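You operate a simulated robot arm through the tools that you are given. There is no shell and no other tool. Be economical: measure what you need, move in short steps, check, and stop when the job is done.

The job below is to be done with a simulated robot arm. You get a single attempt, and the scene is never put back.

JOB
Fetch the steel port and set it on the cream plate.

The check looks at the end state, three seconds after you hand in, the way a careful person would. Anything else that was tipped, shoved, dropped, spilled or broken makes it a failure.

ROBOT AND FRAMES
A 6-joint arm with a two-finger parallel gripper, fixed in place. Base frame: the origin is at the foot of the arm, x ahead of it, y to its left, z up; the work surface is at about z = 0. Lengths are in mm, angles in degrees, forces in N, time in s.
With the tool pointing down near the work surface it reaches from about 140 to 580 mm from the base axis. Its first joint turns from -66.0 to 66.0 degrees. Payload 2.1 kg.
The tool frame sits at the grasp point between the pads (the TCP): z along the fingers, y along the line on which they close. The tips reach 30 mm beyond it. Largest opening 94 mm; finger width 28, thickness 10; the body of the gripper, 50 by 96 mm, starts 55 mm behind the TCP.
Orientation is that of the tool frame in the base frame, as a unit quaternion [w, x, y, z]. With the fingers straight down and closing along the base's y, the tool's x points along the base's -x, its y along +y and its z along -z.

CONTROLS
- The arm moves only by the tool step_arm. Its argument "steps" is a list of rows, each a list of 3 entries, a list of its own where there are three numbers: the shift along the base's x, y, z in mm, then the turn, a rotation vector about the base's x, y, z in degrees, then the gripper command, from -1 (shut) to 1 (fully open), values between in proportion. In form: [[[dx, dy, dz], [ax, ay, az], fingers], ...]. A call has 1 to 20 rows; each row shifts and turns the commanded pose from where the row before left it. Each row takes 0.2 s and may step no farther than 50 mm and 8.6 degrees from the row before; otherwise, or with a gripper value out of range, the whole call is refused. Where a pose cannot be reached the arm comes as near as it can. A force on the tool above 40 N (or 10 N above the force at the start of the call, whichever is more), or a blocked arm, ends the call early, and 0.2 s more pass. The fingers move at their own pace (about 72 mm/s each) and stop on an object; they squeeze with about 38 N. The grip force told is the motor's: it shows also when the fingers shut on nothing. Time passes only in rows, and 0.2 s behind the last, so rows that do not move let the fingers close. The reply holds the time, the measured pose of the TCP, the force on the tool along the base axes, the opening and the grip force, in the units named above and with some noise.
- Cameras (640 x 400 px; columns grow to the right, rows downward): "scene" is fixed at [36.2, -360.2, 490.4]; the picture's right is [0.90, -0.43, 0.00], its down [-0.22, -0.46, -0.86] and it looks along [0.37, 0.78, -0.51] (base axes); focal length 360 px, centre (320, 200). "wrist" rides on the gripper at [-37, 0, -58] in the tool frame; the picture's right is [0.00, -1.00, 0.00], its down [0.97, 0.00, -0.24] and it looks along [0.24, 0.00, 0.97] (tool axes); focal length 218 px, centre (320, 200). There is no depth. A picture from a camera that has moved, and an enlarged one, comes with that camera's place and axes in the base frame and with its lens.
- capture(camera): a new picture of that camera. The clock stands still meanwhile.
- close_up(camera, box): a new picture of the part [left, top, right, bottom] of that camera's present view, enlarged. The clock stands still meanwhile.
- finish_job(): hands the job in; it is judged then, once.

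Go step by step. Nothing tells you positions but the pictures and the camera data: compare them with the known pose of the tool, close in by small moves and look again before you grip or let go. The budget is 90 turns and 36 pictures, counting those below and the enlarged ones. Unless the task says otherwise, let go and move clear before handing in, and close with one line.

The tools are called after "Request:" as a command line: name --argument value ..., lists and objects as JSON in quotes. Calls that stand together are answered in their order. step_arm: Moves the arm, as the interface text tells. Its arguments: {"type":"object","properties":{"steps":{"type":"array","items":{"type":"array"}}},"required":["steps"]} The other tools are called the same way: capture (camera) takes a picture; close_up (camera, box) takes an enlarged picture of a part of a camera's view; finish_job () hands the job in.

At the start:

```text
time_s: 0.0
eef_pos: [254.4, 263.3, 229.6]
tcp_rot: [0.001, 0.0, 1.0, 0.001]
ft_force: [0.2, 0.0, -0.4]
width: 94.0
finger_force: 0.0
```

scene: 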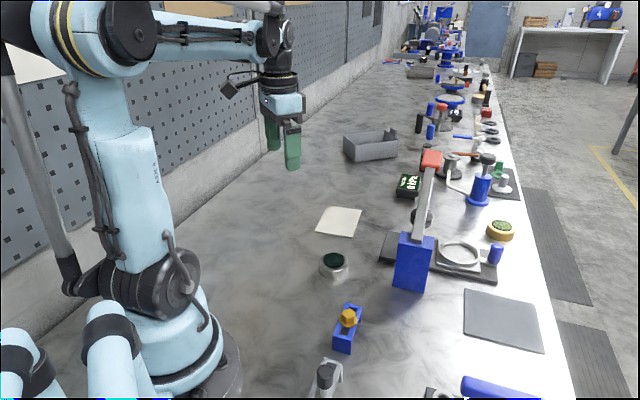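
wrist: 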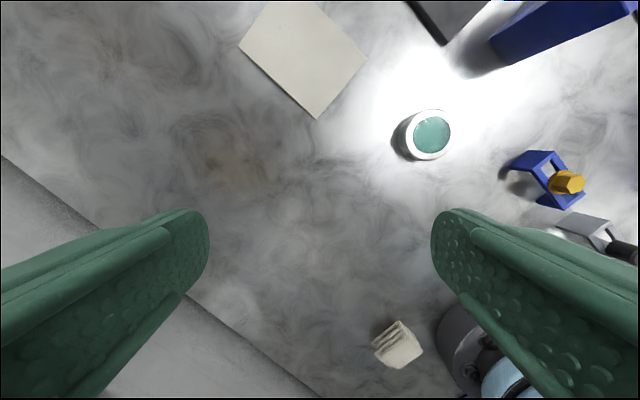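

I see a round steel-rimmed object with a green glass at about (300, 130), and a cream square plate at about (393, 278). I'll look closer at both before I move.

Request:
close_up --camera "scene" --box '[280, 190, 400, 290]'

Request:
close_up --camera "wrist" --box '[220, 0, 480, 180]'

```text
4.00 times, centred on (340, 240) of scene
camera zoom: at [36.2, -360.2, 490.4], right [0.9, -0.43, 0.0], down [-0.22, -0.46, -0.86], along [0.37, 0.78, -0.51], focal length 1441 px, centre (240, 40)
```

zoom: 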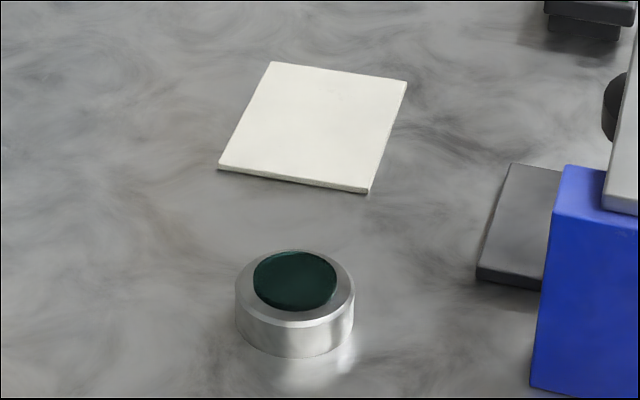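

```text
2.22 times, centred on (350, 90) of wrist
camera zoom: at [290.9, 262.8, 287.0], right [0.0, -1.0, 0.0], down [-0.97, 0.0, 0.24], along [-0.24, 0.0, -0.97], focal length 485 px, centre (253, 444)
```

zoom: 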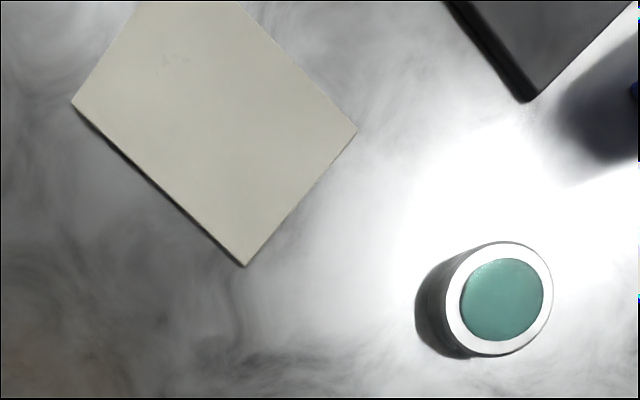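

The port is a steel ring of about 57 mm diameter and about 22 mm tall, and nothing near it is in the way. I'll move above it at a safe height and look again.

Request:
step_arm --steps '[[[12, -33, -15], [0, 0, 0], 1], [[12, -33, -15], [0, 0, 0], 1], [[12, -33, -15], [0, 0, 0], 1], [[10, -32, -15], [0, 0, 0], 1], [[0, 0, 0], [0, 0, 0], 1]]'

Request:
capture --camera "wrist"

```text
time_s: 1.2
eef_pos: [300.1, 135.7, 166.6]
tcp_rot: [0.001, 0.0, 1.0, 0.001]
ft_force: [-0.2, -0.1, 0.5]
width: 93.7
finger_force: 0.1
```

```text
31 pictures are left
camera wrist: at [336.7, 134.1, 224.6], right [0.0, -1.0, 0.0], down [-0.97, 0.0, 0.24], along [-0.24, 0.0, -0.97], focal length 218 px, centre (320, 200)
```

wrist: 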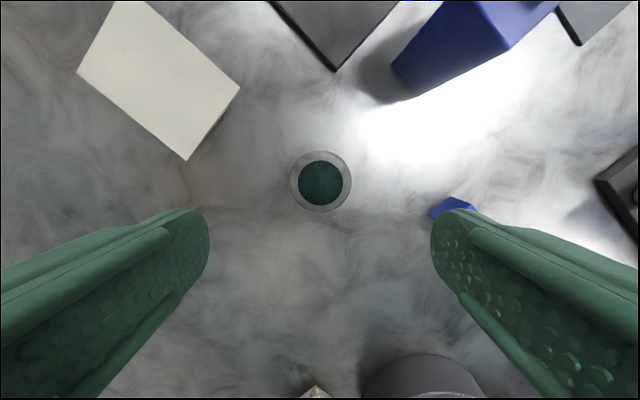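

The port is centred near (305, 133), and the fingers straddle it cleanly. I'll go down partway, then check again.

Request:
step_arm --steps '[[[4, 0, -30], [0, 0, 0], 1], [[0, 0, -30], [0, 0, 0], 1], [[0, 0, -25], [0, 0, 0], 1], [[0, 0, 0], [0, 0, 0], 1]]'

Request:
capture --camera "wrist"

Request:
capture --camera "scene"

```text
time_s: 2.2
eef_pos: [305.8, 131.8, 80.0]
tcp_rot: [0.0, -0.001, 1.0, 0.0]
ft_force: [-0.1, -0.1, -0.3]
width: 94.1
finger_force: 0.0
```

```text
30 pictures are left
camera wrist: at [341.0, 132.1, 137.6], right [0.0, -1.0, 0.0], down [-0.97, 0.0, 0.24], along [-0.24, 0.0, -0.97], focal length 218 px, centre (320, 200)
```

wrist: 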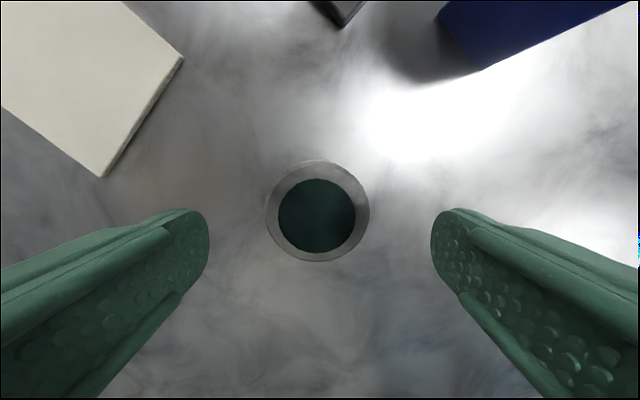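

```text
29 pictures are left
```

scene: 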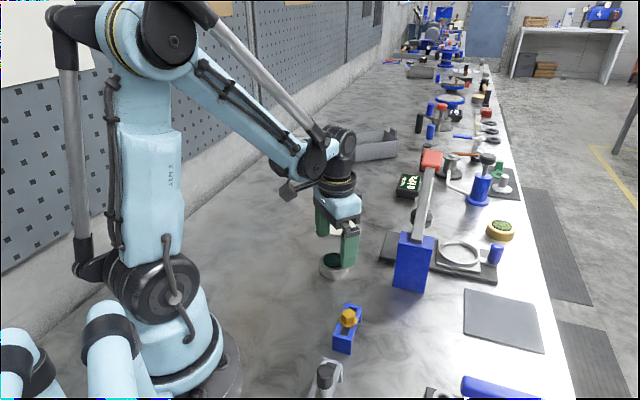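

The port sits at (306, 133), nearly centred between the fingers. I'll make a small correction, go down to z of about 35 and close.

Request:
step_arm --steps '[[[2, 0.5, -20], [0, 0, 0], 1], [[0, 0, -15], [0, 0, 0], 1], [[0, 0, -11], [0, 0, 0], 1], [[0, 0, 0], [0, 0, 0], 1], [[0, 0, 0], [0, 0, 0], 0.3], [[0, 0, 0], [0, 0, 0], 0], [[0, 0, 0], [0, 0, 0], -0.5], [[0, 0, 0], [0, 0, 0], -1], [[0, 0, 0], [0, 0, 0], -1]]'

Request:
capture --camera "wrist"

```text
time_s: 4.2
eef_pos: [307.8, 134.0, 38.1]
tcp_rot: [0.001, 0.0, 1.0, 0.0]
ft_force: [0.1, 0.5, 0.6]
width: 58.9
finger_force: 38.0
```

```text
28 pictures are left
camera wrist: at [343.6, 133.4, 95.2], right [0.0, -1.0, 0.0], down [-0.97, 0.0, 0.24], along [-0.24, 0.0, -0.97], focal length 218 px, centre (320, 200)
```

wrist: 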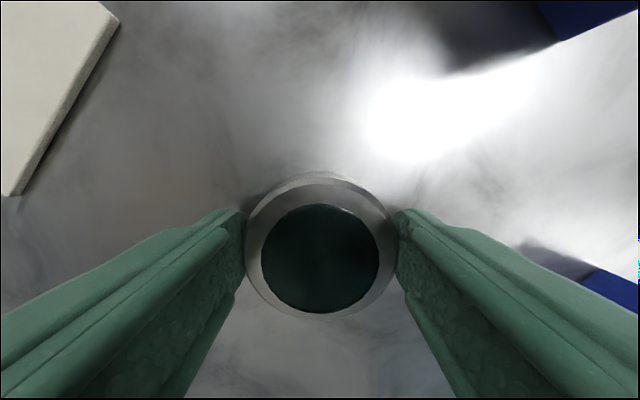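

The port is gripped at 59 mm. I'll lift slightly and check that it holds.

Request:
step_arm --steps '[[[0, 0, 15], [0, 0, 0], -1], [[0, 0, 25], [0, 0, 0], -1], [[0, 0, 30], [0, 0, 0], -1], [[0, 0, 0], [0, 0, 0], -1]]'

Request:
capture --camera "wrist"

Request:
close_up --camera "scene" --box '[280, 170, 400, 290]'

```text
time_s: 5.2
eef_pos: [306.9, 132.9, 106.7]
tcp_rot: [0.001, 0.0, 1.0, 0.0]
ft_force: [-0.8, 0.3, -1.3]
width: 59.3
finger_force: 38.5
```

```text
27 pictures are left
camera wrist: at [342.4, 131.9, 164.5], right [0.0, -1.0, 0.0], down [-0.97, 0.0, 0.24], along [-0.24, 0.0, -0.97], focal length 218 px, centre (320, 200)
```

wrist: 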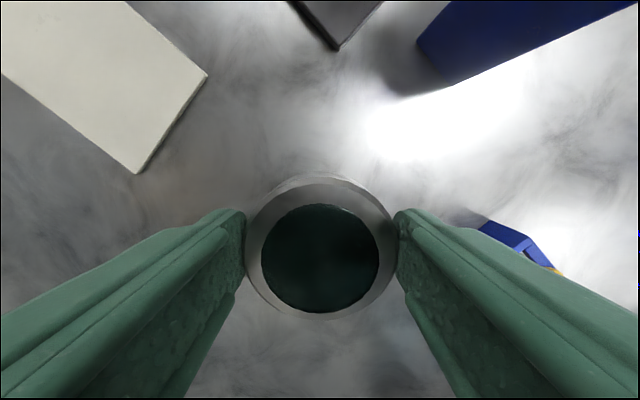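

```text
3.33 times, centred on (340, 230) of scene
camera zoom: at [36.2, -360.2, 490.4], right [0.9, -0.43, 0.0], down [-0.22, -0.46, -0.86], along [0.37, 0.78, -0.51], focal length 1201 px, centre (253, 100)
```

zoom: 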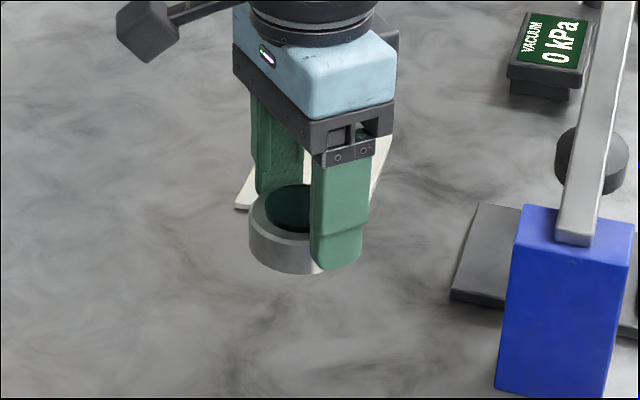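

The port is held firmly, and I estimate the plate centre near (390, 277). I'll carry it there at height and look.

Request:
step_arm --steps '[[[17, 29, 0], [0, 0, 0], -1], [[17, 29, 0], [0, 0, 0], -1], [[17, 29, 0], [0, 0, 0], -1], [[16, 28, 0], [0, 0, 0], -1], [[16, 28, 0], [0, 0, 0], -1], [[0, 0, 0], [0, 0, 0], -1]]'

Request:
capture --camera "wrist"

Request:
close_up --camera "scene" --box '[280, 140, 400, 260]'

```text
time_s: 6.6
eef_pos: [391.1, 273.7, 106.6]
tcp_rot: [0.002, 0.0, 1.0, -0.001]
ft_force: [0.1, 0.0, -1.7]
width: 58.8
finger_force: 38.3
```

```text
25 pictures are left
camera wrist: at [427.2, 273.8, 165.1], right [0.0, -1.0, 0.0], down [-0.97, 0.0, 0.24], along [-0.24, 0.0, -0.97], focal length 218 px, centre (320, 200)
```

wrist: 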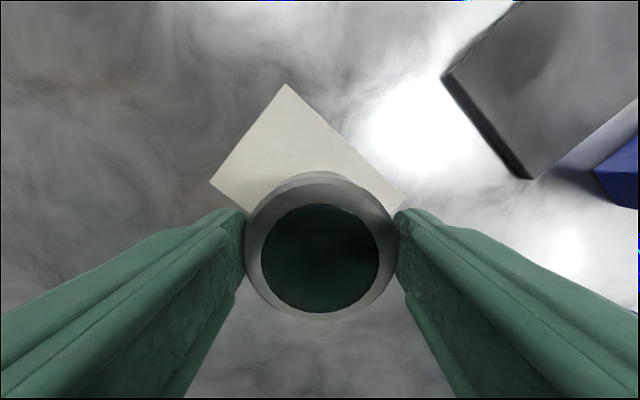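

```text
3.33 times, centred on (340, 200) of scene
camera zoom: at [36.3, -360.2, 490.4], right [0.9, -0.43, 0.0], down [-0.22, -0.46, -0.86], along [0.37, 0.78, -0.51], focal length 1201 px, centre (253, 200)
```

zoom: 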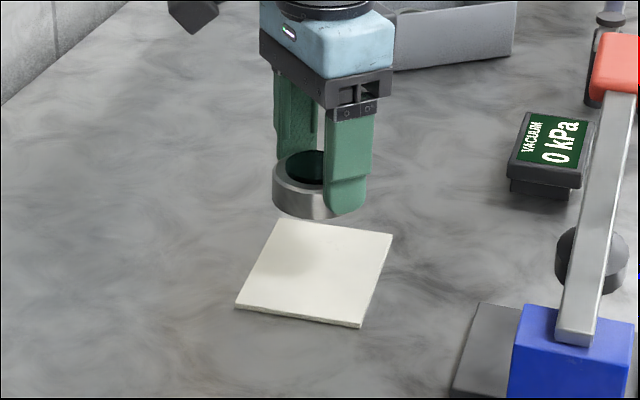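

From the wrist view the plate's centre is at (393.5, 282.5); the scene estimate is offset by about 10 mm, just as it was for the port. I'll shift over it and go down to a little above the plate.

Request:
step_arm --steps '[[[4, 6.5, -10], [0, 0, 0], -1], [[0, 0, -20], [0, 0, 0], -1], [[0, 0, -18], [0, 0, 0], -1], [[0, 0, -10], [0, 0, 0], -1], [[0, 0, 0], [0, 0, 0], -1]]'

Request:
close_up --camera "scene" --box '[290, 170, 390, 250]'

Request:
capture --camera "wrist"

```text
time_s: 7.8
eef_pos: [392.3, 283.0, 49.5]
tcp_rot: [0.001, 0.0, 1.0, 0.0]
ft_force: [-0.2, -0.7, -1.4]
width: 58.8
finger_force: 38.6
```

```text
5.00 times, centred on (340, 210) of scene
camera zoom: at [36.2, -360.2, 490.4], right [0.9, -0.43, 0.0], down [-0.22, -0.46, -0.86], along [0.37, 0.78, -0.51], focal length 1802 px, centre (220, 150)
```

zoom: 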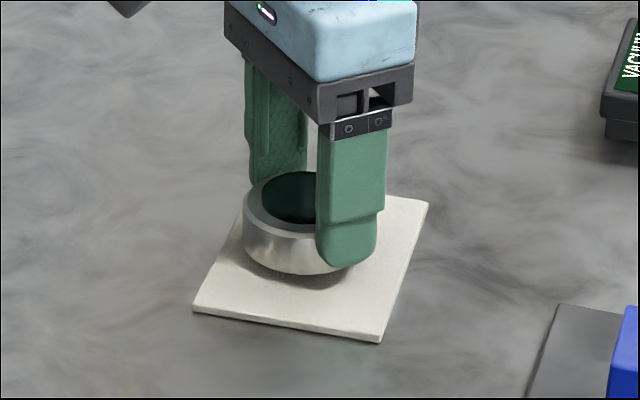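

```text
22 pictures are left
camera wrist: at [429.0, 282.5, 107.8], right [0.0, -1.0, 0.0], down [-0.97, 0.0, 0.24], along [-0.24, 0.0, -0.97], focal length 218 px, centre (320, 200)
```

wrist: 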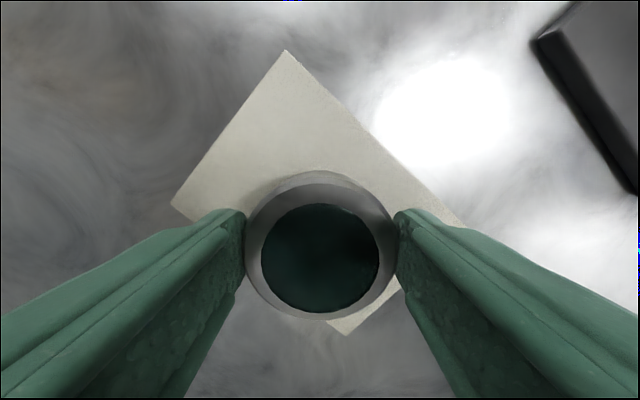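

The port hangs well centred, a few mm above the plate. I'll lower it in small steps and watch the force.

Request:
step_arm --steps '[[[0, 0, -2], [0, 0, 0], -1], [[0, 0, -2], [0, 0, 0], -1], [[0, 0, -1], [0, 0, 0], -1], [[0, 0, 0], [0, 0, 0], -1]]'

```text
time_s: 8.8
eef_pos: [393.3, 282.1, 45.7]
tcp_rot: [0.0, 0.0, 1.0, 0.0]
ft_force: [-0.7, 0.1, -1.3]
width: 59.1
finger_force: 38.2
```

Request:
step_arm --steps '[[[0, 0, -1], [0, 0, 0], -1], [[0, 0, 0], [0, 0, 0], -1]]'

Request:
close_up --camera "scene" --box '[310, 200, 370, 240]'

```text
time_s: 9.4
eef_pos: [395.3, 282.4, 45.8]
tcp_rot: [0.001, 0.0, 1.0, 0.001]
ft_force: [-0.3, -0.4, -2.4]
width: 58.9
finger_force: 38.0
```

```text
10.00 times, centred on (340, 220) of scene
camera zoom: at [36.2, -360.2, 490.4], right [0.9, -0.43, 0.0], down [-0.22, -0.46, -0.86], along [0.37, 0.78, -0.51], focal length 3603 px, centre (120, 0)
```

zoom: 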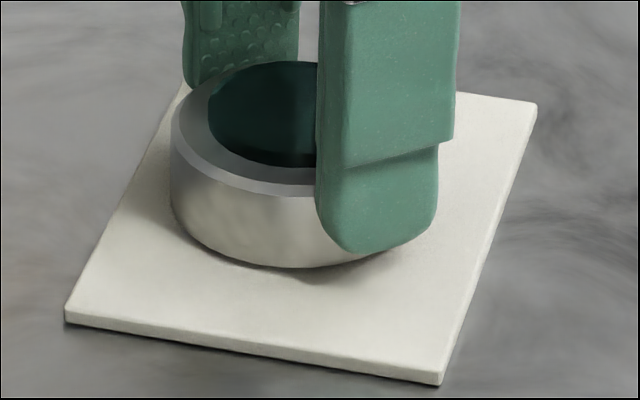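

I see no contact yet; a slim gap shows under the port. I'll continue 1 mm at a time.

Request:
step_arm --steps '[[[0, 0, -1], [0, 0, 0], -1], [[0, 0, 0], [0, 0, 0], -1]]'

```text
time_s: 10.0
eef_pos: [393.4, 282.5, 43.9]
tcp_rot: [0.001, 0.001, 1.0, 0.0]
ft_force: [-0.2, 0.5, -2.2]
width: 58.8
finger_force: 38.3
```

Request:
step_arm --steps '[[[0, 0, -0.7], [0, 0, 0], -1], [[0, 0, 0], [0, 0, 0], -1]]'

Request:
close_up --camera "scene" --box '[310, 200, 370, 240]'

```text
time_s: 10.6
eef_pos: [393.8, 281.3, 43.6]
tcp_rot: [0.001, -0.001, 1.0, 0.0]
ft_force: [-0.6, 0.5, -1.6]
width: 59.1
finger_force: 37.9
```

```text
10.00 times, centred on (340, 220) of scene
camera zoom: at [36.2, -360.2, 490.4], right [0.9, -0.43, 0.0], down [-0.22, -0.46, -0.86], along [0.37, 0.78, -0.51], focal length 3603 px, centre (120, 0)
```

zoom: 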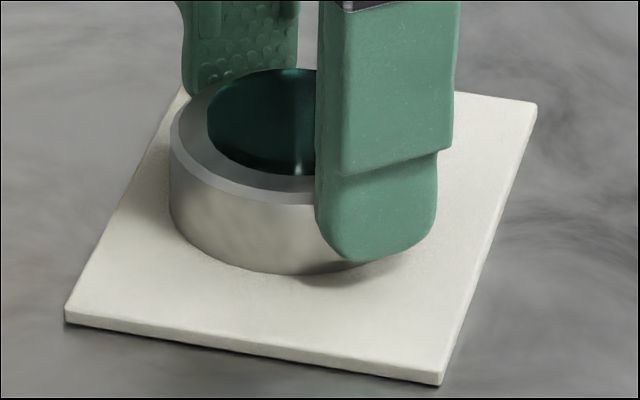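

The port is almost touching the plate now. I'll take two half-millimetre steps and look for the force to change.

Request:
step_arm --steps '[[[0, 0, -0.5], [0, 0, 0], -1], [[0, 0, 0], [0, 0, 0], -1], [[0, 0, -0.5], [0, 0, 0], -1], [[0, 0, 0], [0, 0, 0], -1]]'

```text
time_s: 11.6
eef_pos: [393.7, 282.7, 42.3]
tcp_rot: [0.0, 0.0, 1.0, 0.001]
ft_force: [-4.1, 1.2, 22.7]
width: 58.8
finger_force: 38.4
```

The port is in contact at about 23 N. I'll ease back slightly and open gently.

Request:
step_arm --steps '[[[0, 0, 0.4], [0, 0, 0], -1], [[0, 0, 0], [0, 0, 0], -1]]'

```text
time_s: 12.2
eef_pos: [394.6, 281.3, 43.2]
tcp_rot: [0.002, 0.001, 1.0, 0.0]
ft_force: [0.0, -0.3, 16.6]
width: 58.6
finger_force: 37.7
```

Request:
step_arm --steps '[[[0, 0, 0.3], [0, 0, 0], -1], [[0, 0, 0], [0, 0, 0], 0.3], [[0, 0, 0], [0, 0, 0], 0.5], [[0, 0, 0], [0, 0, 0], 0.8], [[0, 0, 0], [0, 0, 0], 0.8]]'

Request:
capture --camera "wrist"

```text
time_s: 13.4
eef_pos: [394.2, 282.5, 42.5]
tcp_rot: [0.002, 0.0, 1.0, 0.001]
ft_force: [1.4, -0.1, -1.1]
width: 84.8
finger_force: 0.1
```

```text
19 pictures are left
camera wrist: at [429.9, 282.1, 100.0], right [0.0, -1.0, 0.0], down [-0.97, 0.0, 0.24], along [-0.24, 0.0, -0.97], focal length 218 px, centre (320, 200)
```

wrist: 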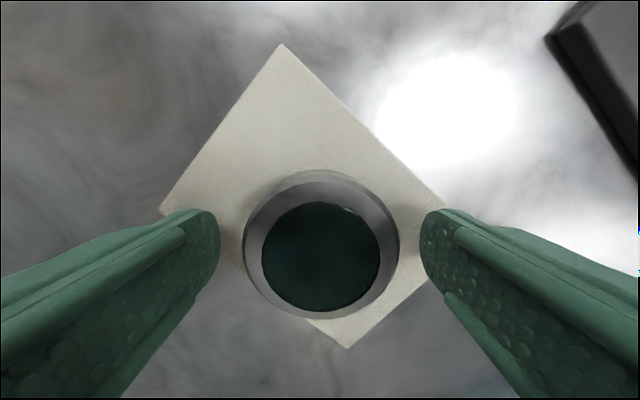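

The port is free and resting on the plate. I'll lift straight up and verify.

Request:
step_arm --steps '[[[0, 0, 10], [0, 0, 0], 0.8], [[0, 0, 25], [0, 0, 0], 0.8], [[0, 0, 40], [0, 0, 0], 0.8], [[0, 0, 40], [0, 0, 0], 0.8], [[0, 0, 0], [0, 0, 0], 0.8]]'

Request:
capture --camera "wrist"

Request:
capture --camera "scene"

Request:
close_up --camera "scene" --box '[295, 190, 385, 250]'

```text
time_s: 14.6
eef_pos: [395.1, 280.9, 157.9]
tcp_rot: [0.001, 0.0, 1.0, 0.001]
ft_force: [0.0, 0.2, -0.1]
width: 84.5
finger_force: 0.0
```

```text
18 pictures are left
camera wrist: at [432.4, 280.6, 215.6], right [0.0, -1.0, 0.0], down [-0.97, 0.0, 0.24], along [-0.24, 0.0, -0.97], focal length 218 px, centre (320, 200)
```

wrist: 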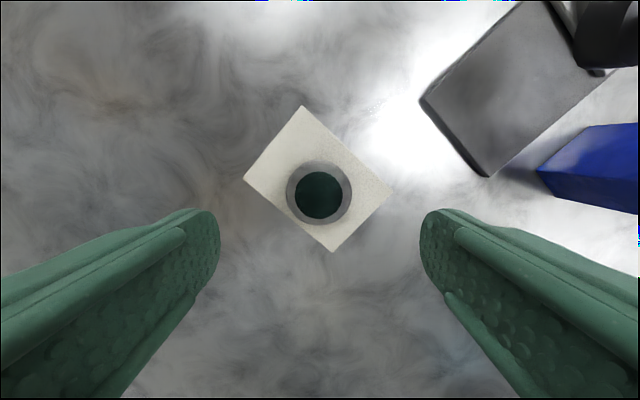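

```text
17 pictures are left
```

scene: 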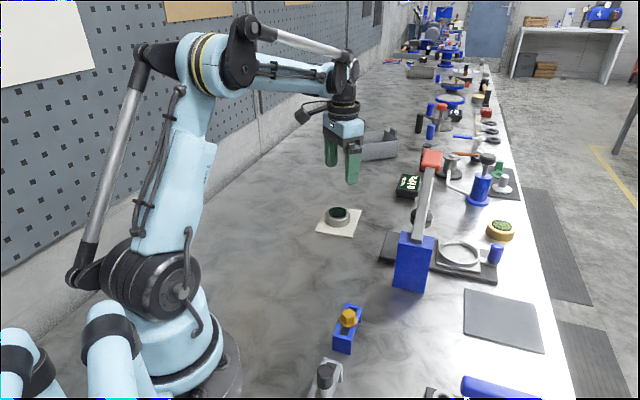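

```text
6.67 times, centred on (340, 220) of scene
camera zoom: at [36.2, -360.2, 490.4], right [0.9, -0.43, 0.0], down [-0.22, -0.46, -0.86], along [0.37, 0.78, -0.51], focal length 2402 px, centre (187, 67)
```

zoom: 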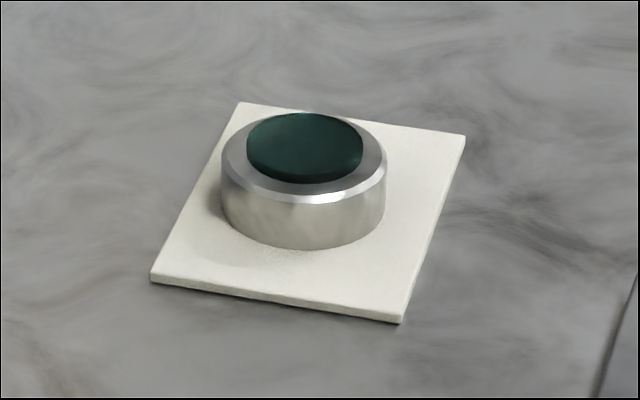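

The port sits flat and centred on the cream plate, nothing else has moved, and the arm is clear. I'll hand in now.

Request:
finish_job

```text
The job is handed in.
```

The steel port is resting flat on the cream plate, the gripper is open and clear of it, and the job is handed in.
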